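You operate a simulated robot arm through the tools that you are given. There is no shell and no other tool. Be economical: measure what you need, move in short steps, check, and stop when the job is done.

The job below is to be done with a simulated robot arm. You get a single attempt, and the scene is never put back.

TASK
Change the filter rig over from the wide disc to the fine disc.
Fine: the wide disc goes in the white drawer, drawer shut; fine disc in the seat.

Only the result counts: the job must be done as asked and must still hold three seconds after the hand-in. Knocking over, shifting, dropping, spilling or breaking anything else fails it.

THE ROBOT
A 6-joint arm with a two-finger parallel gripper, fixed in place. Base frame: the origin is at the foot of the arm, x ahead of it, y to its left, z up. Lengths are in cm, angles in degrees, forces in N, time in s.
With the tool pointing down near the work surface it reaches from about 36 to 82 cm from the base axis. Its first joint turns from -166.0 to 166.0 degrees. Payload 3.91 kg.
The tool frame sits at the grasp point between the pads (the TCP): z along the fingers, y along the line on which they close. The tips reach 3 cm beyond it. The gripper opens to 11 cm. The fingers are 2 cm wide and 1 cm thick; the gripper's body (4.8 by 11.2 cm) begins 5.5 cm behind the TCP.
Orientation is that of the tool frame in the base frame, as a unit quaternion [x, y, z, w]. With the fingers straight down and closing along the base's y, the tool's x points along the base's -x, its y along +y and its z along -z.

THE INTERFACE
- The arm moves only by the tool send_rows. Its argument "commands" is a list of rows, each an object of numbers (a shift or turn left out is 0, a gripper value left out holds the last): "dx", "dy", "dz": the shift along the tool's x, y, z in units of 25 mm (1.0 is 25 mm); "rx", "ry", "rz": the turn, a rotation vector about the tool's x, y, z in units of 6 degrees (1.0 is 6 degrees). In form: [{"dx": .., "dy": .., "dz": .., "rx": .., "ry": .., "rz": ..}, ...]. A call has 1 to 20 rows; each row shifts and turns the commanded pose from where the row before left it, along the tool's axes as they then stand. "claw" is the finger opening in m, from 0 to 0.11, set as the call begins (left out, the last holds). A call with a number of a shift or a turn outside -1 to 1 is refused whole. Rows are played at 5 a second. More than 5 cm and 8.6 degrees between two rows, or a gripper value outside its range, and nothing of the call is played. A pose out of reach is approached as far as the arm can. The call stops where the force on the tool passes 40 N (or 10 N more than at its start, if that is more) or the arm is blocked; 0.2 s more then pass. The fingers move at their own pace (about 4.5 cm/s each) and stop on an object; they squeeze with about 28 N. The grip force told is the motor's: it shows also when the fingers shut on nothing. Time passes only in rows, and 0.2 s behind the last, so rows that do not move let the fingers close. It gives the time, the measured TCP pose, the force on the tool (base axes), the opening and the grip force at its end, in the units of the frame above (readings bear some noise).
- Cameras (640 x 400 px; columns grow to the right, rows downward): "scene" is fixed at [22, 49.35, 158.4]; the picture's right is [-0.80, -0.59, 0.00], its down [-0.29, 0.39, -0.88] and it looks along [0.52, -0.70, -0.48] (base axes); focal length 320 px, centre (320, 200). "wrist" rides on the gripper at [-3.6, 0, -5.7] in the tool frame; the picture's right is [0.00, -1.00, 0.00], its down [0.97, 0.00, -0.24] and it looks along [0.24, 0.00, 0.97] (tool axes); focal length 218 px, centre (320, 200). There is no depth. A picture from a camera that has moved, and an enlarged one, comes with that camera's place and axes in the base frame and with its lens. The place of the scene camera against the robot may be out by one fixed shift of up to 1.2 cm in any direction.
- grab_frame(camera): a new picture of that camera. It takes no simulated time.
- slide_trunk(by): slides the trunk up (or, below 0, down) by that many cm; the arm rides with it, the base frame stays. It gives what a move gives, with no picture.
- zoom(camera, box): a new picture of the part [left, top, right, bottom] of that camera's present view, enlarged. It takes no simulated time.
- sign_off(): hands the job in; it is judged then, once.

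Work in short steps. Places have to be worked out from the pictures, the camera data and where the tool is seen: move nearer, look again, correct. Check each grasp and each placing, and mend what went wrong. You have 120 turns and 64 pictures in all, those below and enlarged ones among them. Open the gripper and draw the arm clear of the work before you hand the job in, unless the task says otherwise; then end with one line.

The tools are called after "Emit:" as name(argument=value, ...) on one line, values as JSON. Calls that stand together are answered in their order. send_rows: Moves the arm, as the interface text tells. Its arguments: {"type":"object","properties":{"commands":{"type":"array","items":{"type":"object","properties":{"dx":{"type":"number"},"dy":{"type":"number"},"dz":{"type":"number"},"rx":{"type":"number"},"ry":{"type":"number"},"rz":{"type":"number"}}}},"claw":{"type":"number"}},"required":["commands"]} The other tools are called the same way: slide_trunk (by) slides the trunk up or down; grab_frame (camera) takes a picture; zoom (camera, box) takes an enlarged picture of a part of a camera's view; sign_off () hands the job in.

At the start:

```text
t: 0.0
ee_pos: [38.58, -41.92, 123.65]
orientation: [-0.001, 1.0, 0.0, 0.0]
ft_force: [0.5, 0.4, 0.3]
gripper_width: 10.99
finger_force: 0.0
trunk travel left (down, up): [-50.0, 11.0]
```

scene: 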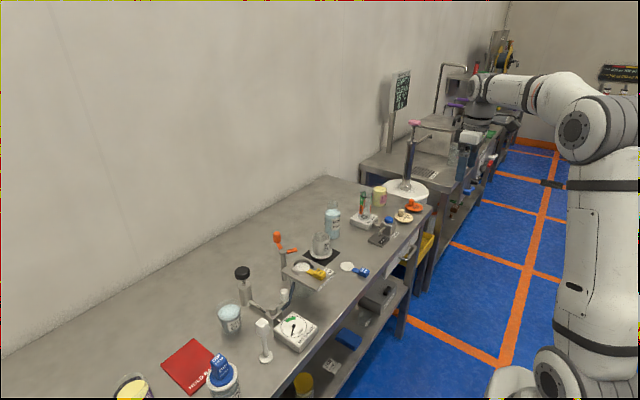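
wrist: 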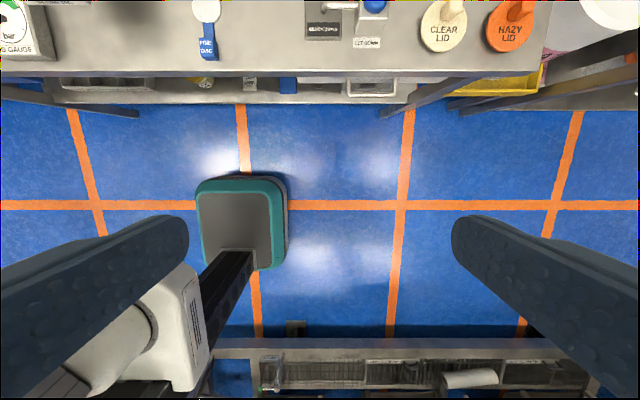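

The scene shows a bench with a rig, tags and lids; I need a closer view to identify the discs, the seat and the drawer.

Emit:
zoom(camera="scene", box=[260, 180, 440, 300])

Emit:
zoom(camera="scene", box=[200, 240, 380, 360])

Emit:
zoom(camera="scene", box=[360, 60, 540, 200])

```text
3.33 times, centred on (350, 240) of scene
camera zoom: at [22.0, 49.35, 158.4], right [-0.8, -0.59, 0.0], down [-0.29, 0.39, -0.88], along [0.52, -0.7, -0.48], focal length 1066 px, centre (220, 67)
```

zoom: 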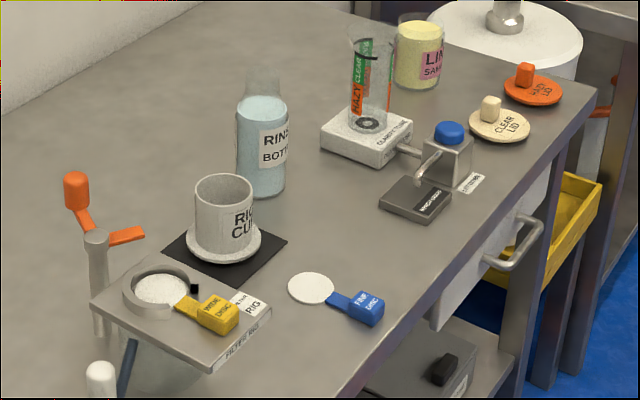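

```text
3.33 times, centred on (290, 300) of scene
camera zoom: at [22.0, 49.35, 158.4], right [-0.8, -0.59, 0.0], down [-0.29, 0.39, -0.88], along [0.52, -0.7, -0.48], focal length 1066 px, centre (420, -133)
```

zoom: 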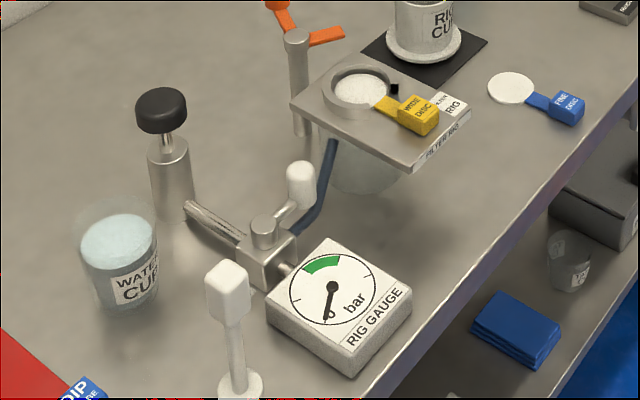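

```text
2.86 times, centred on (450, 130) of scene
camera zoom: at [22.0, 49.35, 158.4], right [-0.8, -0.59, 0.0], down [-0.29, 0.39, -0.88], along [0.52, -0.7, -0.48], focal length 914 px, centre (-51, 400)
```

zoom: 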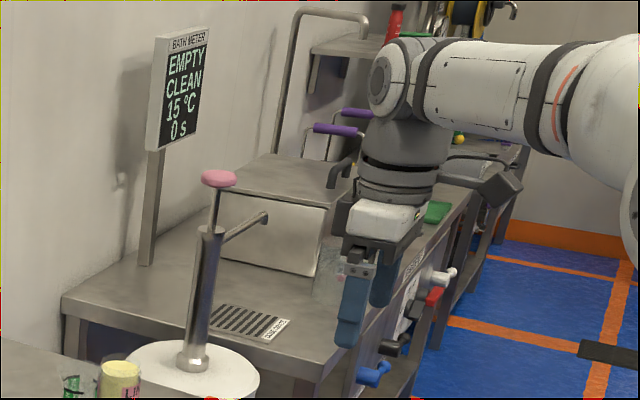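

The fine disc is near (64.7, -23.4) with its tab toward the robot at x≈58. The wide disc sits in the rig seat near (71, -7, 94), and the drawer handle is near (53, -53, 77). I'll move above the bench for a closer look.

Emit:
send_rows(commands=[{"dx": -0.94, "dy": 0.9, "dz": 0.15}, {"dx": -0.94, "dy": 0.9, "dz": 0.15}, {"dx": -0.94, "dy": 0.9, "dz": 0.15}, {"dx": -0.94, "dy": 0.9, "dz": 0.15}, {"dx": -0.94, "dy": 0.9, "dz": 0.15}, {"dx": -0.94, "dy": 0.9, "dz": 0.15}, {"dx": -0.94, "dy": 0.9, "dz": 0.15}, {"dx": -0.94, "dy": 0.9, "dz": 0.15}, {"dx": -0.94, "dy": 0.9, "dz": 0.15}, {"dx": -0.94, "dy": 0.9, "dz": 0.15}])

Emit:
grab_frame(camera="wrist")

```text
t: 2.2
ee_pos: [61.96, -19.22, 119.72]
orientation: [0.0, 1.0, 0.0, 0.001]
ft_force: [0.8, -0.4, -0.4]
gripper_width: 11.01
finger_force: 0.1
trunk travel left (down, up): [-50.0, 11.0]
```

```text
58 pictures are left
camera wrist: at [65.55, -19.3, 125.41], right [0.0, -1.0, 0.0], down [-0.97, 0.0, 0.24], along [-0.24, 0.0, -0.97], focal length 218 px, centre (320, 200)
```

wrist: 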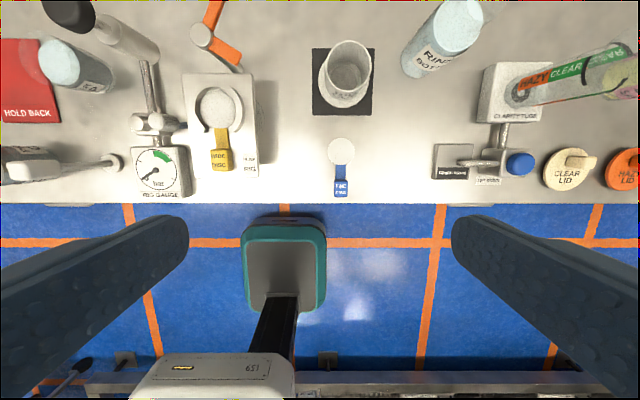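

Emit:
zoom(camera="wrist", box=[120, 60, 280, 200])

Emit:
zoom(camera="wrist", box=[290, 100, 390, 210])

Emit:
zoom(camera="scene", box=[265, 225, 345, 305])

Emit:
zoom(camera="scene", box=[350, 200, 450, 300])

```text
2.86 times, centred on (200, 130) of wrist
camera zoom: at [65.55, -19.3, 125.41], right [0.0, -1.0, 0.0], down [-0.97, 0.0, 0.24], along [-0.24, 0.0, -0.97], focal length 624 px, centre (663, 400)
```

zoom: 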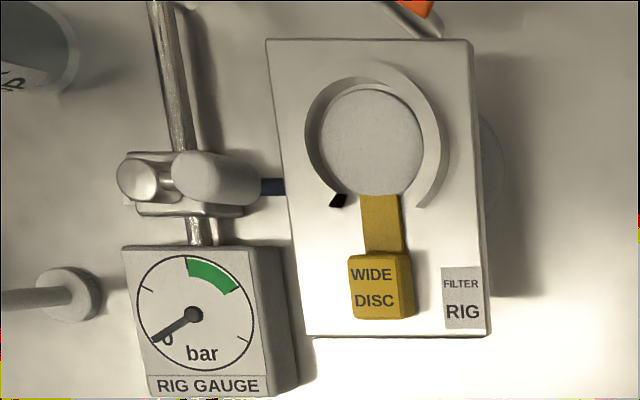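

```text
3.64 times, centred on (340, 155) of wrist
camera zoom: at [65.55, -19.3, 125.41], right [0.0, -1.0, 0.0], down [-0.97, 0.0, 0.24], along [-0.24, 0.0, -0.97], focal length 794 px, centre (247, 364)
```

zoom: 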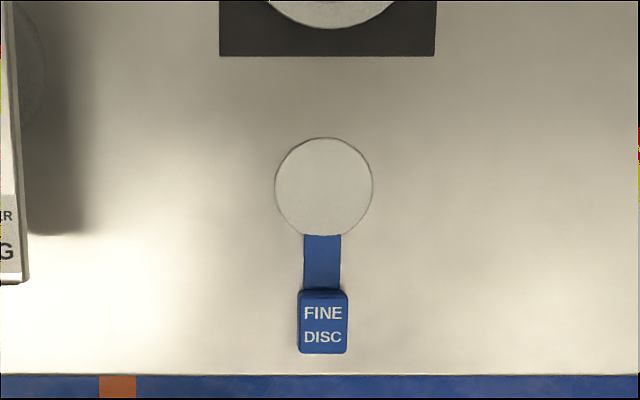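

```text
5.00 times, centred on (305, 265) of scene
camera zoom: at [22.0, 49.35, 158.4], right [-0.8, -0.59, 0.0], down [-0.29, 0.39, -0.88], along [0.52, -0.7, -0.48], focal length 1600 px, centre (395, -125)
```

zoom: 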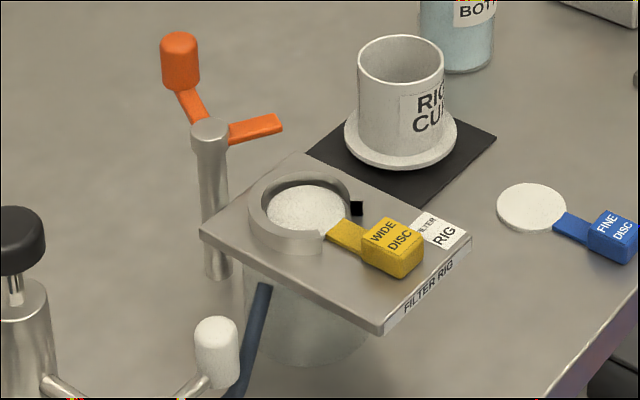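

```text
4.00 times, centred on (400, 250) of scene
camera zoom: at [22.0, 49.35, 158.4], right [-0.8, -0.59, 0.0], down [-0.29, 0.39, -0.88], along [0.52, -0.7, -0.48], focal length 1280 px, centre (0, 0)
```

zoom: 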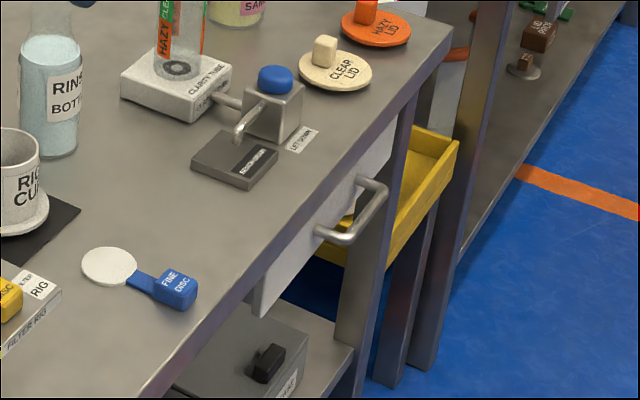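

The discs look removable: the rig cup is off and the gauge reads 0. By triangulation the wide tab top is about (63.7, -6.2, 96), the ring centre about (70.4, -5.8), and the fine tab about (58.4, -22.9, 88). Next I'll go over to the drawer handle to measure it.

Emit:
send_rows(commands=[{"dx": 0.6, "dy": -0.97, "dz": 0.3}, {"dx": 0.6, "dy": -0.97, "dz": 0.3}, {"dx": 0.6, "dy": -0.97, "dz": 0.3}, {"dx": 0.6, "dy": -0.97, "dz": 0.3}, {"dx": 0.6, "dy": -0.97, "dz": 0.3}, {"dx": 0.6, "dy": -0.97, "dz": 0.3}, {"dx": 0.6, "dy": -0.97, "dz": 0.3}, {"dx": 0.6, "dy": -0.97, "dz": 0.3}, {"dx": 0.6, "dy": -0.97, "dz": 0.3}, {"dx": 0.6, "dy": -0.97, "dz": 0.3}, {"dx": 0.6, "dy": -0.97, "dz": 0.3}, {"dx": 0.6, "dy": -0.97, "dz": 0.3}, {"dx": 0.6, "dy": -0.97, "dz": 0.3}, {"dx": 0.6, "dy": -0.97, "dz": 0.3}])

Emit:
grab_frame(camera="wrist")

```text
t: 5.2
ee_pos: [41.05, -53.42, 109.07]
orientation: [0.0, 1.0, 0.0, -0.001]
ft_force: [0.2, 0.0, 0.6]
gripper_width: 11.02
finger_force: 0.1
trunk travel left (down, up): [-50.0, 11.0]
```

```text
53 pictures are left
camera wrist: at [44.65, -53.39, 114.69], right [0.0, -1.0, 0.0], down [-0.97, 0.0, 0.24], along [-0.24, 0.0, -0.97], focal length 218 px, centre (320, 200)
```

wrist: 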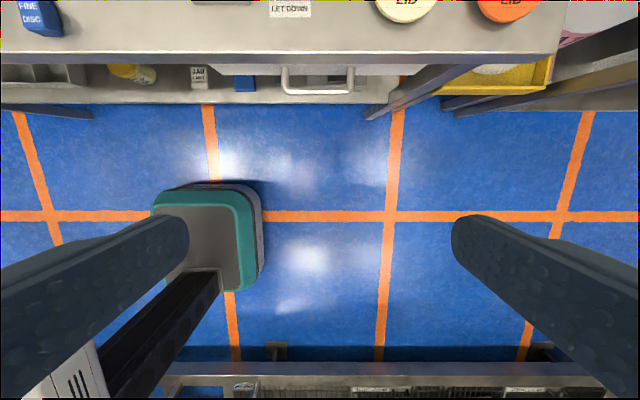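

The handle bar spans y≈-47.4 to -58.6 at x≈53. I'll back off, lower, and tilt the tool toward the drawer to see its front and get the bar's height and standoff.

Emit:
send_rows(commands=[{"dx": 0.6, "dz": 0.9}, {"dx": 0.6, "dz": 0.9}, {"dx": 0.6, "dz": 0.9}, {"dx": 0.6, "dz": 0.9}, {"dz": 0.9}, {"ry": -1}, {"ry": -1}, {"ry": -1}, {"ry": -1}, {"ry": -1}, {"ry": -1}, {"ry": -1}, {"ry": -1}])

Emit:
grab_frame(camera="wrist")

```text
t: 8.0
ee_pos: [35.02, -53.48, 98.05]
orientation: [-0.001, 0.913, 0.0, 0.407]
ft_force: [-0.1, -0.3, -0.2]
gripper_width: 10.96
finger_force: 0.1
trunk travel left (down, up): [-50.0, 11.0]
```

```text
52 pictures are left
camera wrist: at [33.21, -53.4, 104.43], right [0.0, -1.0, 0.0], down [-0.83, 0.0, -0.56], along [0.56, 0.0, -0.83], focal length 218 px, centre (320, 200)
```

wrist: 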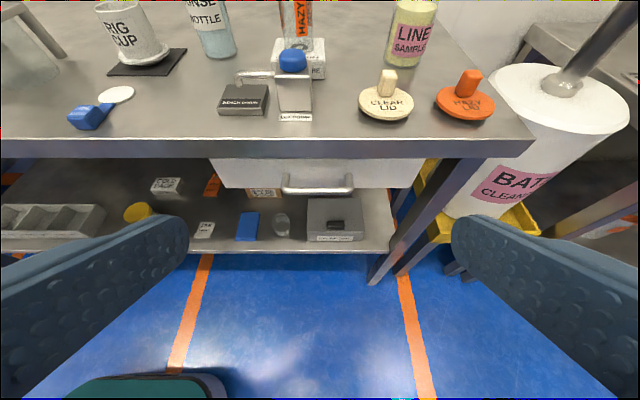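

Emit:
zoom(camera="wrist", box=[210, 120, 430, 250])

```text
2.91 times, centred on (320, 185) of wrist
camera zoom: at [33.21, -53.4, 104.43], right [0.0, -1.0, 0.0], down [-0.83, 0.0, -0.56], along [0.56, 0.0, -0.83], focal length 635 px, centre (320, 244)
```

zoom: 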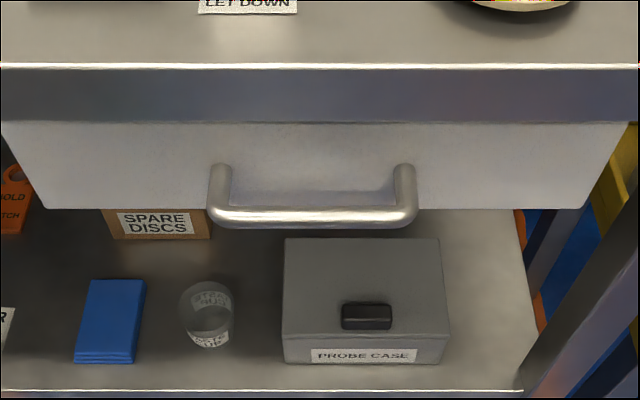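

The bar centre is about (52.6, y≈-53, 78.3), 1.2 cm thick, with about 3 cm standoff from the drawer face at x≈55.5. I'll use a grasp tilted 60° with the fingers closing across the bar, so I'm turning the tool here first.

Emit:
send_rows(commands=[{"ry": -1}, {"ry": -1}, {"rz": 1}, {"rz": 1}, {"rz": 1}, {"rz": 1}, {"rz": 1}, {"rz": 1}, {"rz": 1}, {"rz": 1}, {"rz": 1}, {"rz": 1}, {"rz": 1}, {"rz": 1}, {"rz": 1}, {"rz": 1}, {"rz": 1}], claw=0.035)

Emit:
grab_frame(camera="wrist")

```text
t: 11.6
ee_pos: [34.98, -53.39, 97.99]
orientation: [0.612, 0.612, 0.355, 0.354]
ft_force: [-0.5, 1.0, -0.3]
gripper_width: 3.49
finger_force: 0.0
trunk travel left (down, up): [-50.0, 11.0]
```

```text
50 pictures are left
camera wrist: at [30.08, -56.97, 100.79], right [-0.5, 0.0, -0.87], down [-0.21, 0.97, 0.12], along [0.84, 0.24, -0.48], focal length 218 px, centre (320, 200)
```

wrist: 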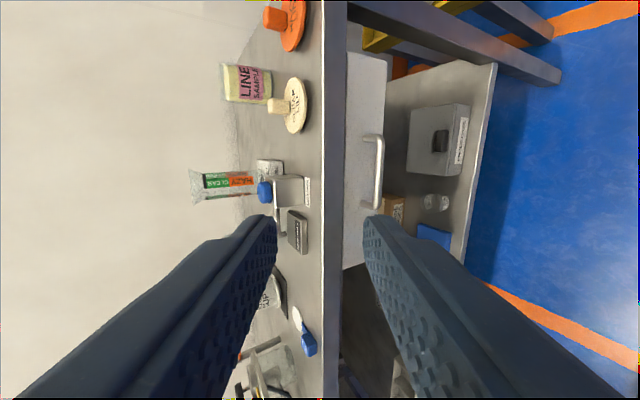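

The bar sighting agrees with my estimate at z≈78.4. I'll move to a point 8 cm behind the grasp along the tool axis and check alignment.

Emit:
send_rows(commands=[{"dz": 0.874, "dy": -0.474, "dx": 0.02}, {"dz": 0.874, "dy": -0.474, "dx": 0.02}, {"dz": 0.874, "dy": -0.474, "dx": 0.02}, {"dz": 0.874, "dy": -0.474, "dx": 0.02}, {"dz": 0.874, "dy": -0.474, "dx": 0.02}, {"dz": 0.874, "dy": -0.474, "dx": 0.02}, {"dz": 0.874, "dy": -0.474, "dx": 0.02}])

Emit:
grab_frame(camera="wrist")

```text
t: 13.2
ee_pos: [44.04, -52.92, 83.07]
orientation: [0.613, 0.612, 0.353, 0.354]
ft_force: [-0.4, -1.0, 0.6]
gripper_width: 3.52
finger_force: 0.1
trunk travel left (down, up): [-50.0, 11.0]
```

```text
49 pictures are left
camera wrist: at [39.23, -56.59, 85.99], right [-0.5, 0.0, -0.87], down [-0.21, 0.97, 0.12], along [0.84, 0.24, -0.49], focal length 218 px, centre (320, 200)
```

wrist: 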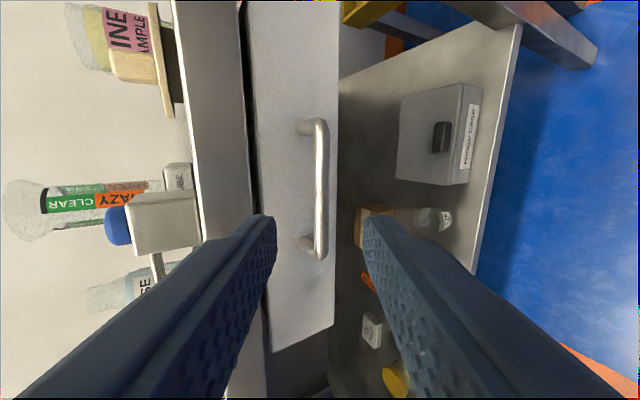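

The bar is centred between the fingers. I'll advance about 8 cm along the tool axis, then close.

Emit:
send_rows(commands=[{"dz": 0.8}, {"dz": 0.8}, {"dz": 0.8}, {"dz": 0.8}])

Emit:
grab_frame(camera="wrist")

```text
t: 14.2
ee_pos: [51.2, -52.99, 79.16]
orientation: [0.612, 0.613, 0.354, 0.354]
ft_force: [-0.1, -0.1, 0.0]
gripper_width: 3.5
finger_force: 0.0
trunk travel left (down, up): [-50.0, 11.0]
```

```text
48 pictures are left
camera wrist: at [46.24, -56.54, 81.99], right [-0.5, 0.0, -0.87], down [-0.21, 0.97, 0.12], along [0.84, 0.24, -0.49], focal length 218 px, centre (320, 200)
```

wrist: 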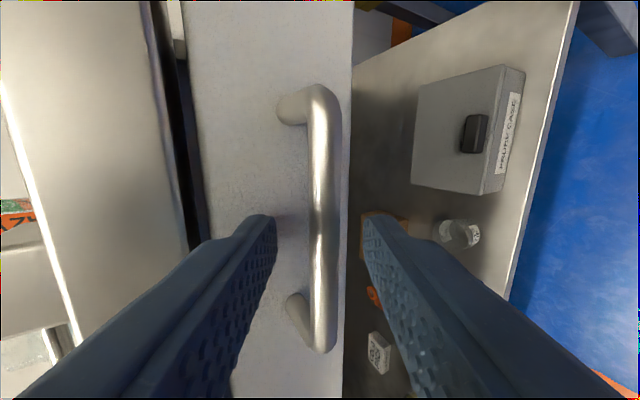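

The bar is between the finger pads, so I'm closing on it.

Emit:
send_rows(commands=[{}, {}, {}, {}], claw=0.0)

```text
t: 15.2
ee_pos: [50.97, -52.92, 78.95]
orientation: [0.612, 0.613, 0.354, 0.352]
ft_force: [-10.0, 2.9, -14.9]
gripper_width: 1.6
finger_force: 44.3
trunk travel left (down, up): [-50.0, 11.0]
```

The grip is on the bar at 1.6 cm opening. I'll pull straight along -x, gently at first.

Emit:
send_rows(commands=[{"dz": -0.35, "dy": -0.2}, {"dz": -0.35, "dy": -0.2}, {"dz": -0.35, "dy": -0.2}, {"dz": -0.35, "dy": -0.2}])

```text
t: 16.2
ee_pos: [47.27, -52.86, 78.92]
orientation: [0.613, 0.613, 0.353, 0.352]
ft_force: [-0.5, 3.1, -18.5]
gripper_width: 1.59
finger_force: 44.9
trunk travel left (down, up): [-50.0, 11.0]
```

The drawer slides freely. I'll pull about another 10 cm with a slight downward correction.

Emit:
send_rows(commands=[{"dz": -0.38, "dy": -0.27}, {"dz": -0.42, "dy": -0.24}, {"dz": -0.42, "dy": -0.24}, {"dz": -0.42, "dy": -0.24}, {"dz": -0.42, "dy": -0.24}, {"dz": -0.42, "dy": -0.24}, {"dz": -0.42, "dy": -0.24}, {"dz": -0.42, "dy": -0.24}, {"dz": -0.42, "dy": -0.24}])

Emit:
zoom(camera="scene", box=[320, 180, 480, 300])

```text
t: 18.2
ee_pos: [36.28, -52.94, 78.94]
orientation: [0.612, 0.613, 0.354, 0.353]
ft_force: [-0.8, 13.9, -9.1]
gripper_width: 1.59
finger_force: 44.9
trunk travel left (down, up): [-50.0, 11.0]
```

```text
3.33 times, centred on (400, 240) of scene
camera zoom: at [22.0, 49.35, 158.4], right [-0.8, -0.59, 0.0], down [-0.29, 0.39, -0.88], along [0.52, -0.7, -0.48], focal length 1066 px, centre (53, 67)
```

zoom: 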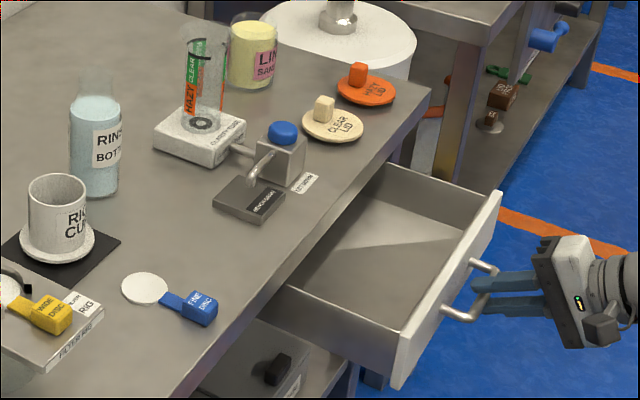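

The drawer is open about 14.7 cm and empty. I'm releasing the handle and backing off along the tool axis.

Emit:
send_rows(commands=[{}, {}, {"dz": -0.4}, {"dz": -0.8}, {"dz": -0.8}, {"dz": -0.8}, {"dy": 0.8}, {"dy": 0.8}, {"dy": 0.8}, {"dy": 0.8}, {"dy": 0.8}, {"dy": 0.8}, {"dy": 0.8}, {"dy": 0.8}], claw=0.04)

```text
t: 21.2
ee_pos: [38.18, -52.91, 96.52]
orientation: [0.612, 0.613, 0.353, 0.354]
ft_force: [0.9, 0.2, 0.8]
gripper_width: 4.0
finger_force: 0.1
trunk travel left (down, up): [-50.0, 11.0]
```

Next I'll turn the tool back to pointing straight down.

Emit:
send_rows(commands=[{"rz": -1}, {"rz": -1}, {"rz": -1}, {"rz": -1}, {"rz": -1}, {"rz": -1}, {"rz": -1}, {"rz": -1}, {"rz": -1}, {"rz": -1}, {"rz": -1}, {"rz": -1}, {"rz": -1}, {"rz": -1}, {"rz": -1}])

Emit:
send_rows(commands=[{"ry": 1}, {"ry": 1}, {"ry": 1}, {"ry": 1}, {"ry": 1}, {"ry": 1}, {"ry": 1}, {"ry": 1}, {"ry": 1}, {"ry": 1}, {"dz": -0.8}, {"dz": -0.8}, {"dz": -0.8}, {"dz": -0.8}, {"dz": -0.8}], claw=0.05)

```text
t: 24.4
ee_pos: [38.17, -52.93, 96.58]
orientation: [-0.001, 0.866, 0.0, 0.5]
ft_force: [0.5, 0.2, -0.5]
gripper_width: 4.01
finger_force: 0.1
trunk travel left (down, up): [-50.0, 11.0]
```

```text
t: 27.6
ee_pos: [38.23, -52.88, 106.59]
orientation: [0.0, 1.0, 0.0, 0.0]
ft_force: [-0.5, -0.6, -0.8]
gripper_width: 5.0
finger_force: 0.1
trunk travel left (down, up): [-50.0, 11.0]
```

Now I'll travel to above the wide disc's tab at about (63.7, -6.2).

Emit:
send_rows(commands=[{"dx": -0.2, "dy": 0.983, "dz": -0.07}, {"dx": -0.2, "dy": 0.983, "dz": -0.07}, {"dx": -0.2, "dy": 0.983, "dz": -0.07}, {"dx": -0.2, "dy": 0.983, "dz": -0.07}, {"dx": -0.5, "dy": 0.983, "dz": -0.07}, {"dx": -0.5, "dy": 0.983, "dz": -0.07}, {"dx": -0.5, "dy": 0.983, "dz": -0.07}, {"dx": -0.6, "dy": 0.983, "dz": -0.07}, {"dx": -0.6, "dy": 0.983, "dz": -0.07}, {"dx": -0.6, "dy": 0.983, "dz": -0.07}, {"dx": -0.6, "dy": 0.983, "dz": -0.07}, {"dx": -0.6, "dy": 0.983, "dz": -0.07}, {"dx": -0.6, "dy": 0.983, "dz": -0.07}, {"dx": -0.7, "dy": 0.983, "dz": -0.07}, {"dx": -0.7, "dy": 0.983, "dz": -0.07}, {"dx": -0.7, "dy": 0.983, "dz": -0.07}, {"dx": -0.7, "dy": 0.983, "dz": -0.07}, {"dx": -0.7, "dy": 0.983, "dz": -0.07}, {"dx": -0.6, "dy": 0.983, "dz": -0.07}])

Emit:
grab_frame(camera="wrist")

Emit:
zoom(camera="scene", box=[265, 200, 345, 305])

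```text
t: 31.6
ee_pos: [63.01, -6.15, 110.01]
orientation: [-0.001, 1.0, 0.0, -0.001]
ft_force: [0.7, -0.1, 0.0]
gripper_width: 5.0
finger_force: 0.2
trunk travel left (down, up): [-50.0, 11.0]
```

```text
46 pictures are left
camera wrist: at [66.59, -6.21, 115.63], right [0.0, -1.0, 0.0], down [-0.97, 0.0, 0.24], along [-0.24, 0.0, -0.97], focal length 218 px, centre (320, 200)
```

wrist: 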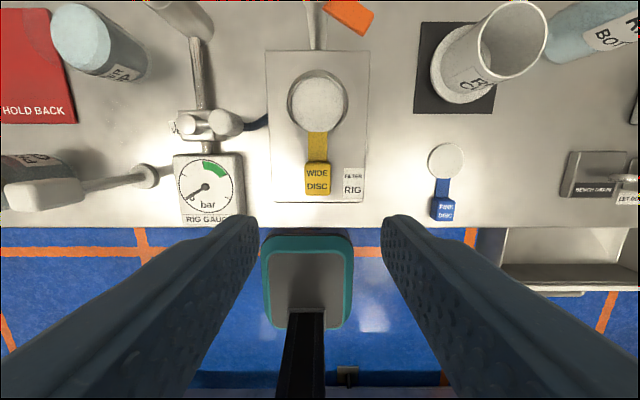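

```text
3.81 times, centred on (305, 252) of scene
camera zoom: at [22.0, 49.35, 158.4], right [-0.8, -0.59, 0.0], down [-0.29, 0.39, -0.88], along [0.52, -0.7, -0.48], focal length 1219 px, centre (377, 0)
```

zoom: 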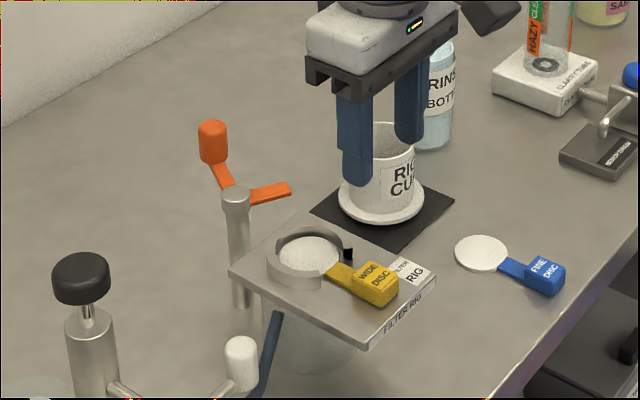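

The tab is at about (63.8, -6.0). I'll centre over it and descend until the tips are just above it, then look.

Emit:
send_rows(commands=[{"dx": -0.32, "dy": 0.07, "dz": 0.5}, {"dz": 0.8}, {"dz": 0.8}, {"dz": 0.8}, {"dz": 0.8}, {"dz": 0.4}])

Emit:
grab_frame(camera="wrist")

Emit:
zoom(camera="scene", box=[275, 230, 345, 290])

```text
t: 33.0
ee_pos: [63.92, -5.94, 99.69]
orientation: [0.0, 1.0, -0.001, 0.001]
ft_force: [0.6, -0.1, 0.6]
gripper_width: 5.0
finger_force: 0.0
trunk travel left (down, up): [-50.0, 11.0]
```

```text
44 pictures are left
camera wrist: at [67.48, -5.99, 105.35], right [0.0, -1.0, 0.0], down [-0.97, 0.0, 0.24], along [-0.24, 0.0, -0.97], focal length 218 px, centre (320, 200)
```

wrist: 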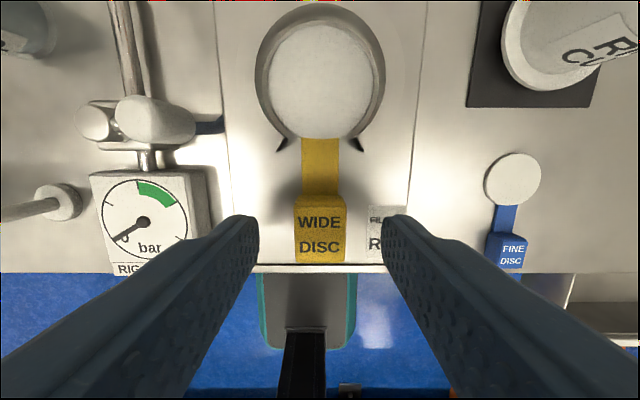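

```text
6.67 times, centred on (310, 260) of scene
camera zoom: at [22.0, 49.35, 158.4], right [-0.8, -0.59, 0.0], down [-0.29, 0.39, -0.88], along [0.52, -0.7, -0.48], focal length 2133 px, centre (387, -200)
```

zoom: 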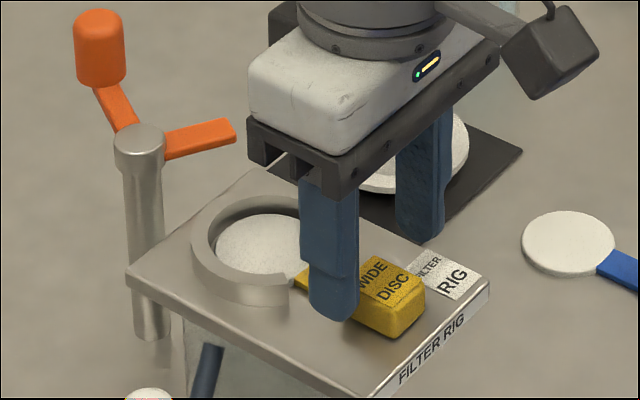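

The tab block spans about x 61.9 to 64.7, with its top near z 96.4 and the plate near z 95. I'll shift 0.5 cm toward -x, descend 1.1 cm, and check clearance.

Emit:
send_rows(commands=[{"dx": 0.2}, {"dz": 0.22}, {"dz": 0.22}])

Emit:
zoom(camera="scene", box=[290, 245, 340, 285])

```text
t: 33.8
ee_pos: [63.43, -6.08, 98.62]
orientation: [0.0, 1.0, 0.001, 0.0]
ft_force: [-0.5, -0.3, -0.1]
gripper_width: 5.03
finger_force: 0.1
trunk travel left (down, up): [-50.0, 11.0]
```

```text
10.00 times, centred on (315, 265) of scene
camera zoom: at [22.0, 49.35, 158.4], right [-0.8, -0.59, 0.0], down [-0.29, 0.39, -0.88], along [0.52, -0.7, -0.48], focal length 3199 px, centre (370, -450)
```

zoom: 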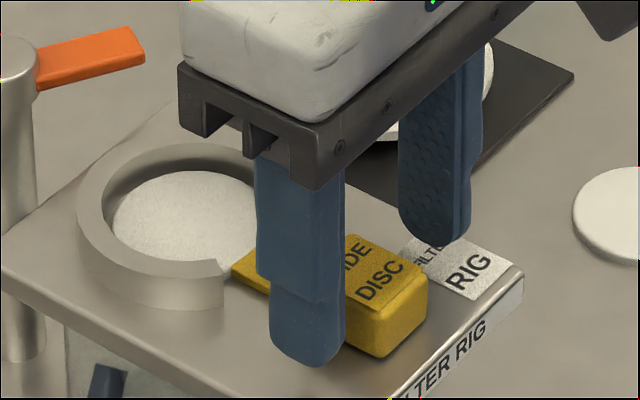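

The tips overlap about 1 cm of the tab, so I'm closing.

Emit:
send_rows(commands=[{}, {}, {}, {}, {}], claw=0.0)

Emit:
zoom(camera="scene", box=[290, 245, 340, 285])

```text
t: 35.0
ee_pos: [63.4, -5.99, 98.62]
orientation: [0.0, 1.0, 0.0, 0.0]
ft_force: [-1.5, 0.4, -0.2]
gripper_width: 2.24
finger_force: 28.1
trunk travel left (down, up): [-50.0, 11.0]
```

```text
10.00 times, centred on (315, 265) of scene
camera zoom: at [22.0, 49.35, 158.4], right [-0.8, -0.59, 0.0], down [-0.29, 0.39, -0.88], along [0.52, -0.7, -0.48], focal length 3199 px, centre (370, -450)
```

zoom: 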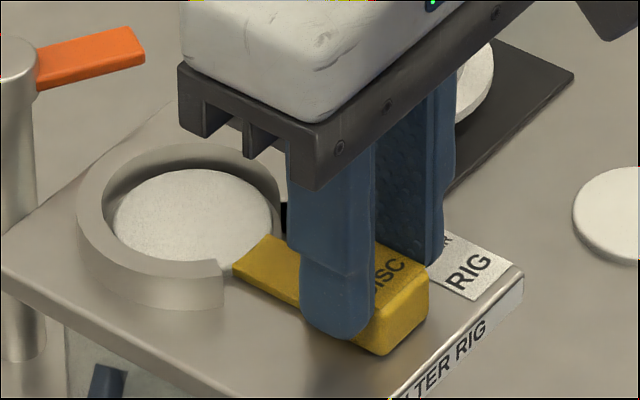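

Held at 2.24 cm. This pose, (63.4, -6.0, 98.62), is the reference for seating the fine disc later. I'll lift slowly.

Emit:
send_rows(commands=[{"dz": -0.2}, {"dz": -0.2}, {"dz": -0.4}, {"dz": -0.6}, {"dz": -0.8}, {"dz": -0.8}, {"dz": -0.8}, {"dz": -0.8}])

Emit:
grab_frame(camera="wrist")

Emit:
zoom(camera="scene", box=[265, 210, 345, 290])

```text
t: 36.8
ee_pos: [63.32, -6.02, 110.18]
orientation: [0.0, 1.0, 0.0, 0.0]
ft_force: [-0.5, -0.2, -0.2]
gripper_width: 0.0
finger_force: 28.3
trunk travel left (down, up): [-50.0, 11.0]
```

```text
40 pictures are left
camera wrist: at [66.91, -5.96, 115.73], right [0.0, -1.0, 0.0], down [-0.97, 0.0, 0.24], along [-0.24, 0.0, -0.97], focal length 218 px, centre (320, 200)
```

wrist: 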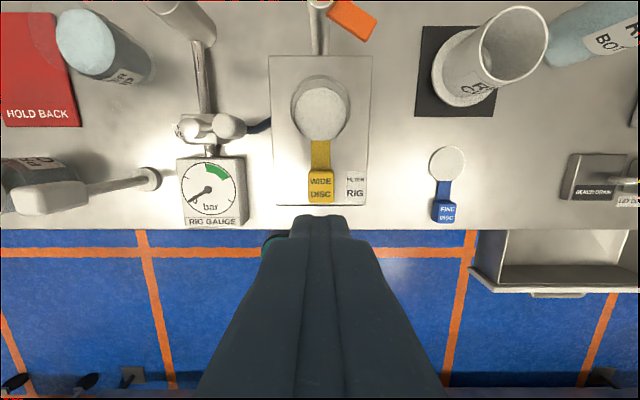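

```text
5.00 times, centred on (305, 250) of scene
camera zoom: at [22.0, 49.35, 158.4], right [-0.8, -0.59, 0.0], down [-0.29, 0.39, -0.88], along [0.52, -0.7, -0.48], focal length 1600 px, centre (395, -50)
```

zoom: 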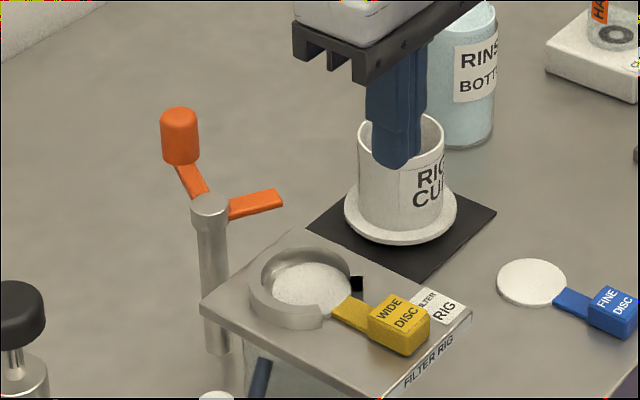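

The fingers slipped off the tab, and the disc appears to still be in its seat. I'll check the seat closely before trying again with a lower grip.

Emit:
zoom(camera="wrist", box=[270, 60, 370, 215])

Emit:
zoom(camera="scene", box=[300, 250, 350, 285])

```text
2.58 times, centred on (320, 138) of wrist
camera zoom: at [66.91, -5.96, 115.73], right [0.0, -1.0, 0.0], down [-0.97, 0.0, 0.24], along [-0.24, 0.0, -0.97], focal length 563 px, centre (320, 361)
```

zoom: 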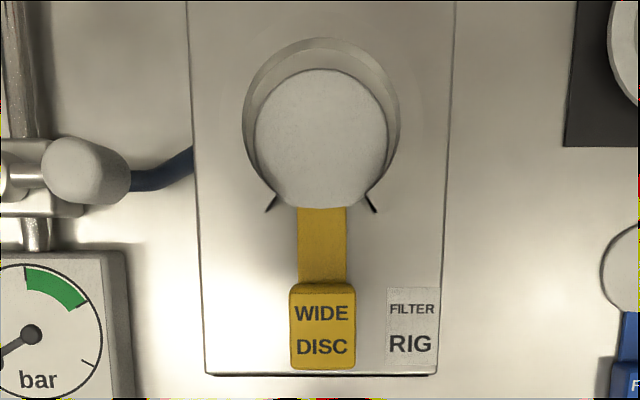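

```text
11.43 times, centred on (325, 268) of scene
camera zoom: at [22.0, 49.35, 158.4], right [-0.8, -0.59, 0.0], down [-0.29, 0.39, -0.88], along [0.52, -0.7, -0.48], focal length 3656 px, centre (263, -571)
```

zoom: 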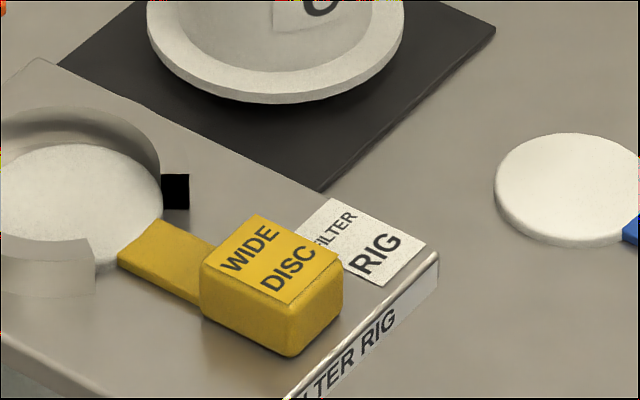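

The first grip caught only the upper, bevelled half of the tab. I'll descend lower with the tips about 0.2 cm above the plate and check before closing.

Emit:
send_rows(commands=[{}, {}, {"dz": 0.8}, {"dz": 0.8}, {"dz": 0.8}, {"dz": 0.8}, {"dz": 0.6}, {"dz": 0.5}, {"dz": 0.2}, {"dz": 0.2}, {"dz": 0.08}], claw=0.05)

Emit:
zoom(camera="scene", box=[290, 245, 340, 285])

Emit:
zoom(camera="wrist", box=[220, 40, 420, 300])

```text
t: 39.2
ee_pos: [63.55, -6.02, 98.11]
orientation: [0.0, 1.0, 0.0, 0.001]
ft_force: [0.0, -1.0, 0.1]
gripper_width: 5.0
finger_force: 0.0
trunk travel left (down, up): [-50.0, 11.0]
```

```text
10.00 times, centred on (315, 265) of scene
camera zoom: at [22.0, 49.35, 158.4], right [-0.8, -0.59, 0.0], down [-0.29, 0.39, -0.88], along [0.52, -0.7, -0.48], focal length 3199 px, centre (370, -450)
```

zoom: 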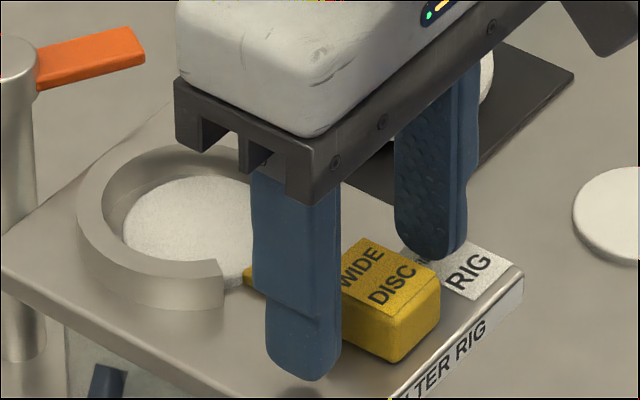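

```text
1.54 times, centred on (320, 170) of wrist
camera zoom: at [67.08, -6.0, 103.79], right [0.0, -1.0, 0.0], down [-0.97, 0.0, 0.24], along [-0.24, 0.0, -0.97], focal length 336 px, centre (320, 246)
```

zoom: 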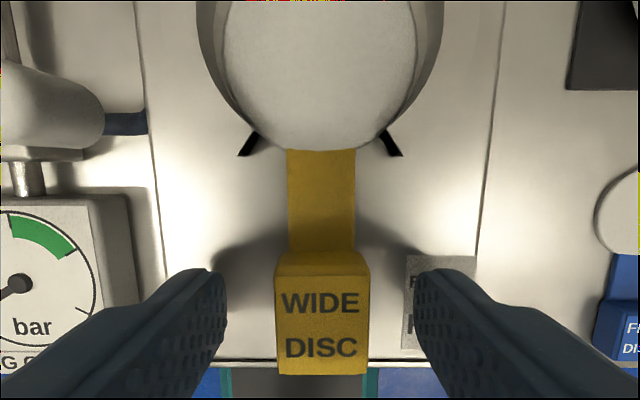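

The disc moved slightly toward -x but is still seated. I'll shift 0.3 cm toward -x, lower 0.2 cm more, and close.

Emit:
send_rows(commands=[{"dx": 0.12, "dz": 0.08}, {}])

Emit:
send_rows(commands=[{}, {}, {}, {}, {}], claw=0.0)

Emit:
zoom(camera="scene", box=[290, 245, 340, 285])

```text
t: 39.8
ee_pos: [63.19, -6.08, 97.79]
orientation: [0.0, 1.0, 0.0, 0.0]
ft_force: [0.2, -0.6, -0.4]
gripper_width: 5.02
finger_force: 0.0
trunk travel left (down, up): [-50.0, 11.0]
```

```text
t: 41.0
ee_pos: [63.33, -5.97, 97.85]
orientation: [0.0, 1.0, 0.0, 0.0]
ft_force: [0.5, 0.4, -0.1]
gripper_width: 2.25
finger_force: 28.3
trunk travel left (down, up): [-50.0, 11.0]
```

```text
10.00 times, centred on (315, 265) of scene
camera zoom: at [22.0, 49.35, 158.4], right [-0.8, -0.59, 0.0], down [-0.29, 0.39, -0.88], along [0.52, -0.7, -0.48], focal length 3199 px, centre (370, -450)
```

zoom: 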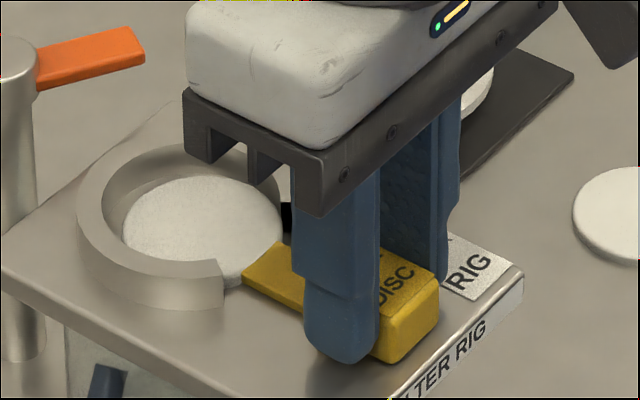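

This time the tips are level with the bottom of the tab. I'll lift 0.6 cm in small steps and read the result.

Emit:
send_rows(commands=[{"dz": -0.08}, {"dz": -0.08}, {"dz": -0.08}])

Emit:
zoom(camera="scene", box=[290, 245, 340, 285])

```text
t: 41.8
ee_pos: [63.14, -5.91, 98.55]
orientation: [0.0, 1.0, 0.0, 0.0]
ft_force: [-0.1, 0.0, 0.0]
gripper_width: 2.26
finger_force: 28.1
trunk travel left (down, up): [-50.0, 11.0]
```

```text
10.00 times, centred on (315, 265) of scene
camera zoom: at [22.0, 49.35, 158.4], right [-0.8, -0.59, 0.0], down [-0.29, 0.39, -0.88], along [0.52, -0.7, -0.48], focal length 3199 px, centre (370, -450)
```

zoom: 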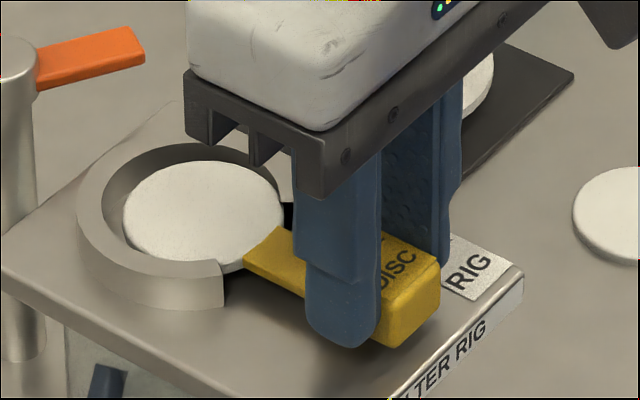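

The disc is rising level and without force. Continuing up.

Emit:
send_rows(commands=[{"dz": -0.15}, {"dz": -0.2}, {"dz": -0.3}, {"dz": -0.4}, {"dz": -0.5}, {"dz": -0.6}, {"dz": -0.6}, {"dz": -0.6}])

Emit:
grab_frame(camera="wrist")

```text
t: 43.6
ee_pos: [63.16, -5.88, 106.92]
orientation: [-0.001, 1.0, 0.0, -0.001]
ft_force: [0.1, 0.3, 0.1]
gripper_width: 2.26
finger_force: 28.3
trunk travel left (down, up): [-50.0, 11.0]
```

```text
32 pictures are left
camera wrist: at [66.68, -5.99, 112.59], right [0.0, -1.0, 0.0], down [-0.97, 0.0, 0.24], along [-0.24, 0.0, -0.97], focal length 218 px, centre (320, 200)
```

wrist: 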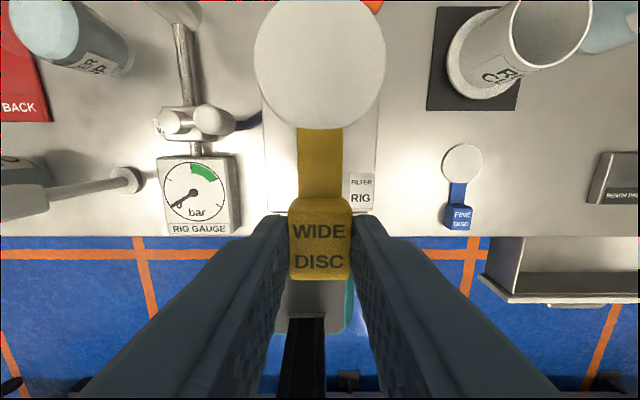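

The wide disc is held securely. I'm carrying it to above the open drawer near (44, -53).

Emit:
send_rows(commands=[{"dx": 0.958, "dy": -0.9}, {"dx": 0.958, "dy": -0.9}, {"dx": 0.958, "dy": -0.9}, {"dx": 0.958, "dy": -0.9}, {"dx": 0.958, "dy": -0.9}, {"dx": 0.958, "dy": -0.9}, {"dx": 0.958, "dy": -0.9}, {"dx": 0.958, "dy": -0.9}, {"dy": -0.97}, {"dy": -0.97}, {"dy": -0.97}, {"dy": -0.97}, {"dy": -0.97}, {"dy": -0.97}, {"dy": -0.97}, {"dy": -0.97}, {"dy": -0.97}, {"dy": -0.97}, {"dy": -0.97}, {"dy": -0.97}])

Emit:
grab_frame(camera="wrist")

Emit:
zoom(camera="scene", box=[340, 140, 480, 300])

```text
t: 47.8
ee_pos: [43.98, -53.08, 106.8]
orientation: [-0.001, 1.0, 0.0, 0.0]
ft_force: [-0.7, 1.1, 0.1]
gripper_width: 2.26
finger_force: 28.1
trunk travel left (down, up): [-50.0, 11.0]
```

```text
31 pictures are left
camera wrist: at [47.54, -53.16, 112.45], right [0.0, -1.0, 0.0], down [-0.97, 0.0, 0.24], along [-0.24, 0.0, -0.97], focal length 218 px, centre (320, 200)
```

wrist: 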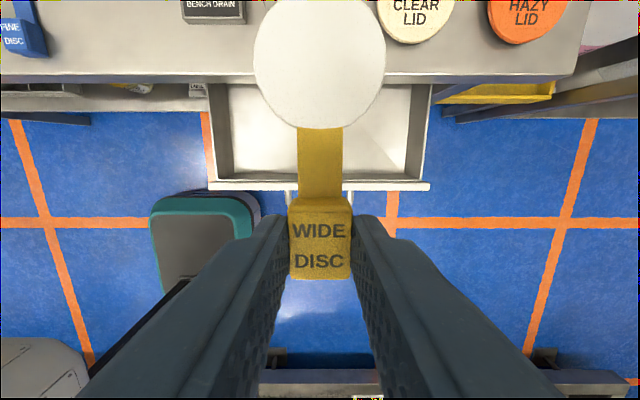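

```text
2.50 times, centred on (410, 220) of scene
camera zoom: at [22.0, 49.35, 158.4], right [-0.8, -0.59, 0.0], down [-0.29, 0.39, -0.88], along [0.52, -0.7, -0.48], focal length 800 px, centre (95, 150)
```

zoom: 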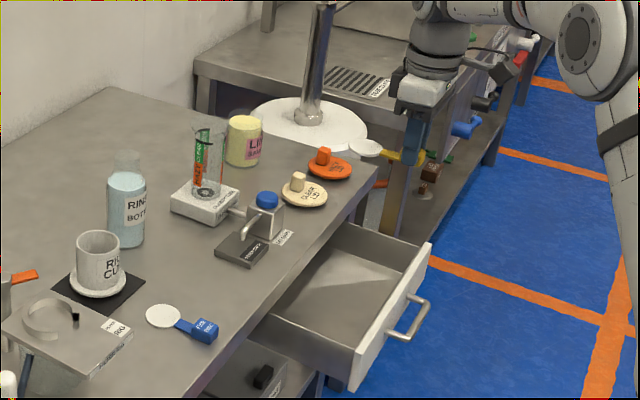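

In the straight-on orientation the disc would clear the bench edge by only about 0.5 cm. I'll turn the tool 45° so the disc lies diagonally in the drawer, then descend partway and look.

Emit:
send_rows(commands=[{"dx": -0.4, "dy": 0.6}, {"dx": -0.4, "dy": 0.6}, {"rz": 1}, {"rz": 1}, {"rz": 1}, {"rz": 1}, {"rz": 1}, {"rz": 1}, {"rz": 1}, {"rz": 0.5}, {"dz": 0.8}, {"dz": 0.8}, {"dz": 0.8}, {"dz": 0.8}, {"dz": 0.8}])

Emit:
grab_frame(camera="wrist")

Emit:
zoom(camera="scene", box=[370, 170, 470, 280])

```text
t: 51.0
ee_pos: [46.05, -49.98, 96.95]
orientation: [0.382, 0.924, 0.0, 0.0]
ft_force: [-0.9, 0.0, 0.1]
gripper_width: 2.25
finger_force: 28.0
trunk travel left (down, up): [-50.0, 11.0]
```

```text
29 pictures are left
camera wrist: at [48.53, -52.58, 102.61], right [-0.71, -0.71, 0.0], down [-0.69, 0.69, 0.24], along [-0.17, 0.17, -0.97], focal length 218 px, centre (320, 200)
```

wrist: 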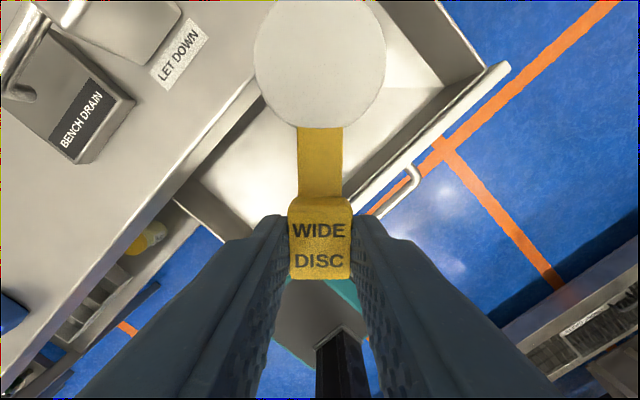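

```text
3.64 times, centred on (420, 225) of scene
camera zoom: at [22.0, 49.35, 158.4], right [-0.8, -0.59, 0.0], down [-0.29, 0.39, -0.88], along [0.52, -0.7, -0.48], focal length 1163 px, centre (-44, 109)
```

zoom: 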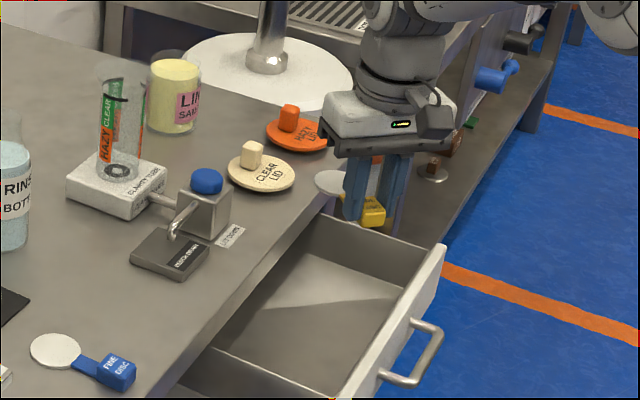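

The disc clears both the bench edge and the drawer front. I'll continue down to just above the rim and check.

Emit:
send_rows(commands=[{"dz": 0.8}, {"dz": 0.8}, {"dz": 0.8}, {"dz": 0.8}, {"dz": 0.4}])

Emit:
grab_frame(camera="wrist")

```text
t: 52.2
ee_pos: [46.03, -50.16, 87.77]
orientation: [0.383, 0.924, 0.0, 0.0]
ft_force: [0.1, -0.3, -0.4]
gripper_width: 2.23
finger_force: 27.9
trunk travel left (down, up): [-50.0, 11.0]
```

```text
27 pictures are left
camera wrist: at [48.59, -52.66, 93.53], right [-0.71, -0.71, 0.0], down [-0.69, 0.69, 0.24], along [-0.17, 0.17, -0.97], focal length 218 px, centre (320, 200)
```

wrist: 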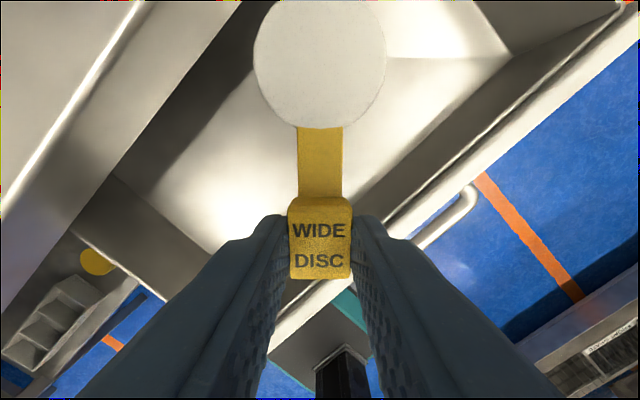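

There's room on all sides. I'll nudge 0.4 cm toward +x and descend into the drawer.

Emit:
send_rows(commands=[{"dx": -0.11, "dy": 0.11, "dz": 0.4}, {"dz": 0.6}, {"dz": 0.6}, {"dz": 0.6}, {"dz": 0.5}, {"dz": 0.2}])

Emit:
zoom(camera="scene", box=[370, 180, 470, 290])

```text
t: 53.6
ee_pos: [46.43, -50.1, 80.63]
orientation: [0.383, 0.924, 0.0, 0.0]
ft_force: [-0.1, 0.4, -0.4]
gripper_width: 2.28
finger_force: 28.5
trunk travel left (down, up): [-50.0, 11.0]
```

```text
3.64 times, centred on (420, 235) of scene
camera zoom: at [22.0, 49.35, 158.4], right [-0.8, -0.59, 0.0], down [-0.29, 0.39, -0.88], along [0.52, -0.7, -0.48], focal length 1163 px, centre (-44, 73)
```

zoom: 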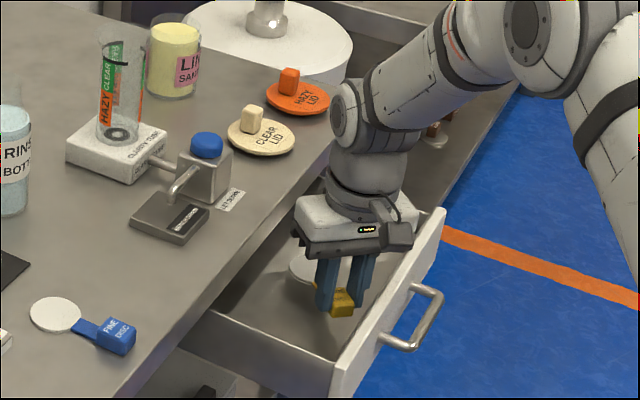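

Close to the floor now. I'll descend in 2 mm steps and watch the force.

Emit:
send_rows(commands=[{"dz": 0.08}, {"dz": 0.08}, {"dz": 0.08}])

Emit:
send_rows(commands=[{"dz": 0.08}, {"dz": 0.08}])

```text
t: 54.4
ee_pos: [46.4, -50.13, 80.12]
orientation: [0.382, 0.924, 0.0, 0.0]
ft_force: [0.0, 0.6, 0.0]
gripper_width: 2.27
finger_force: 27.6
trunk travel left (down, up): [-50.0, 11.0]
```

```text
t: 55.0
ee_pos: [46.38, -50.07, 79.61]
orientation: [0.381, 0.924, 0.0, 0.0]
ft_force: [0.1, 0.3, -0.9]
gripper_width: 2.24
finger_force: 28.3
trunk travel left (down, up): [-50.0, 11.0]
```

Emit:
send_rows(commands=[{"dz": 0.08}, {"dz": 0.08}])

Emit:
zoom(camera="scene", box=[400, 230, 440, 270])

```text
t: 55.6
ee_pos: [46.41, -50.16, 79.29]
orientation: [0.382, 0.924, 0.001, 0.0]
ft_force: [-0.2, 0.2, 0.9]
gripper_width: 2.26
finger_force: 28.5
trunk travel left (down, up): [-50.0, 11.0]
```

```text
10.00 times, centred on (420, 250) of scene
camera zoom: at [22.0, 49.35, 158.4], right [-0.8, -0.59, 0.0], down [-0.29, 0.39, -0.88], along [0.52, -0.7, -0.48], focal length 3199 px, centre (-680, -300)
```

zoom: 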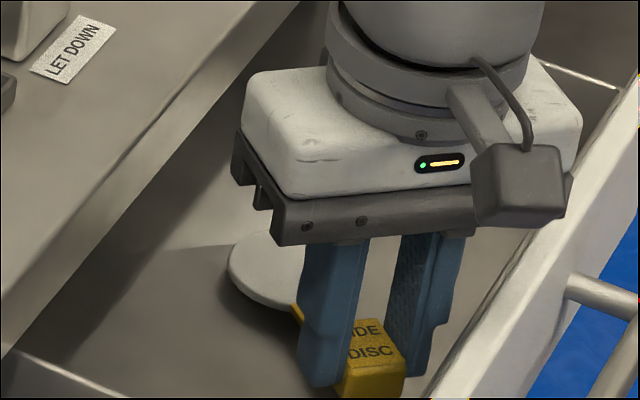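

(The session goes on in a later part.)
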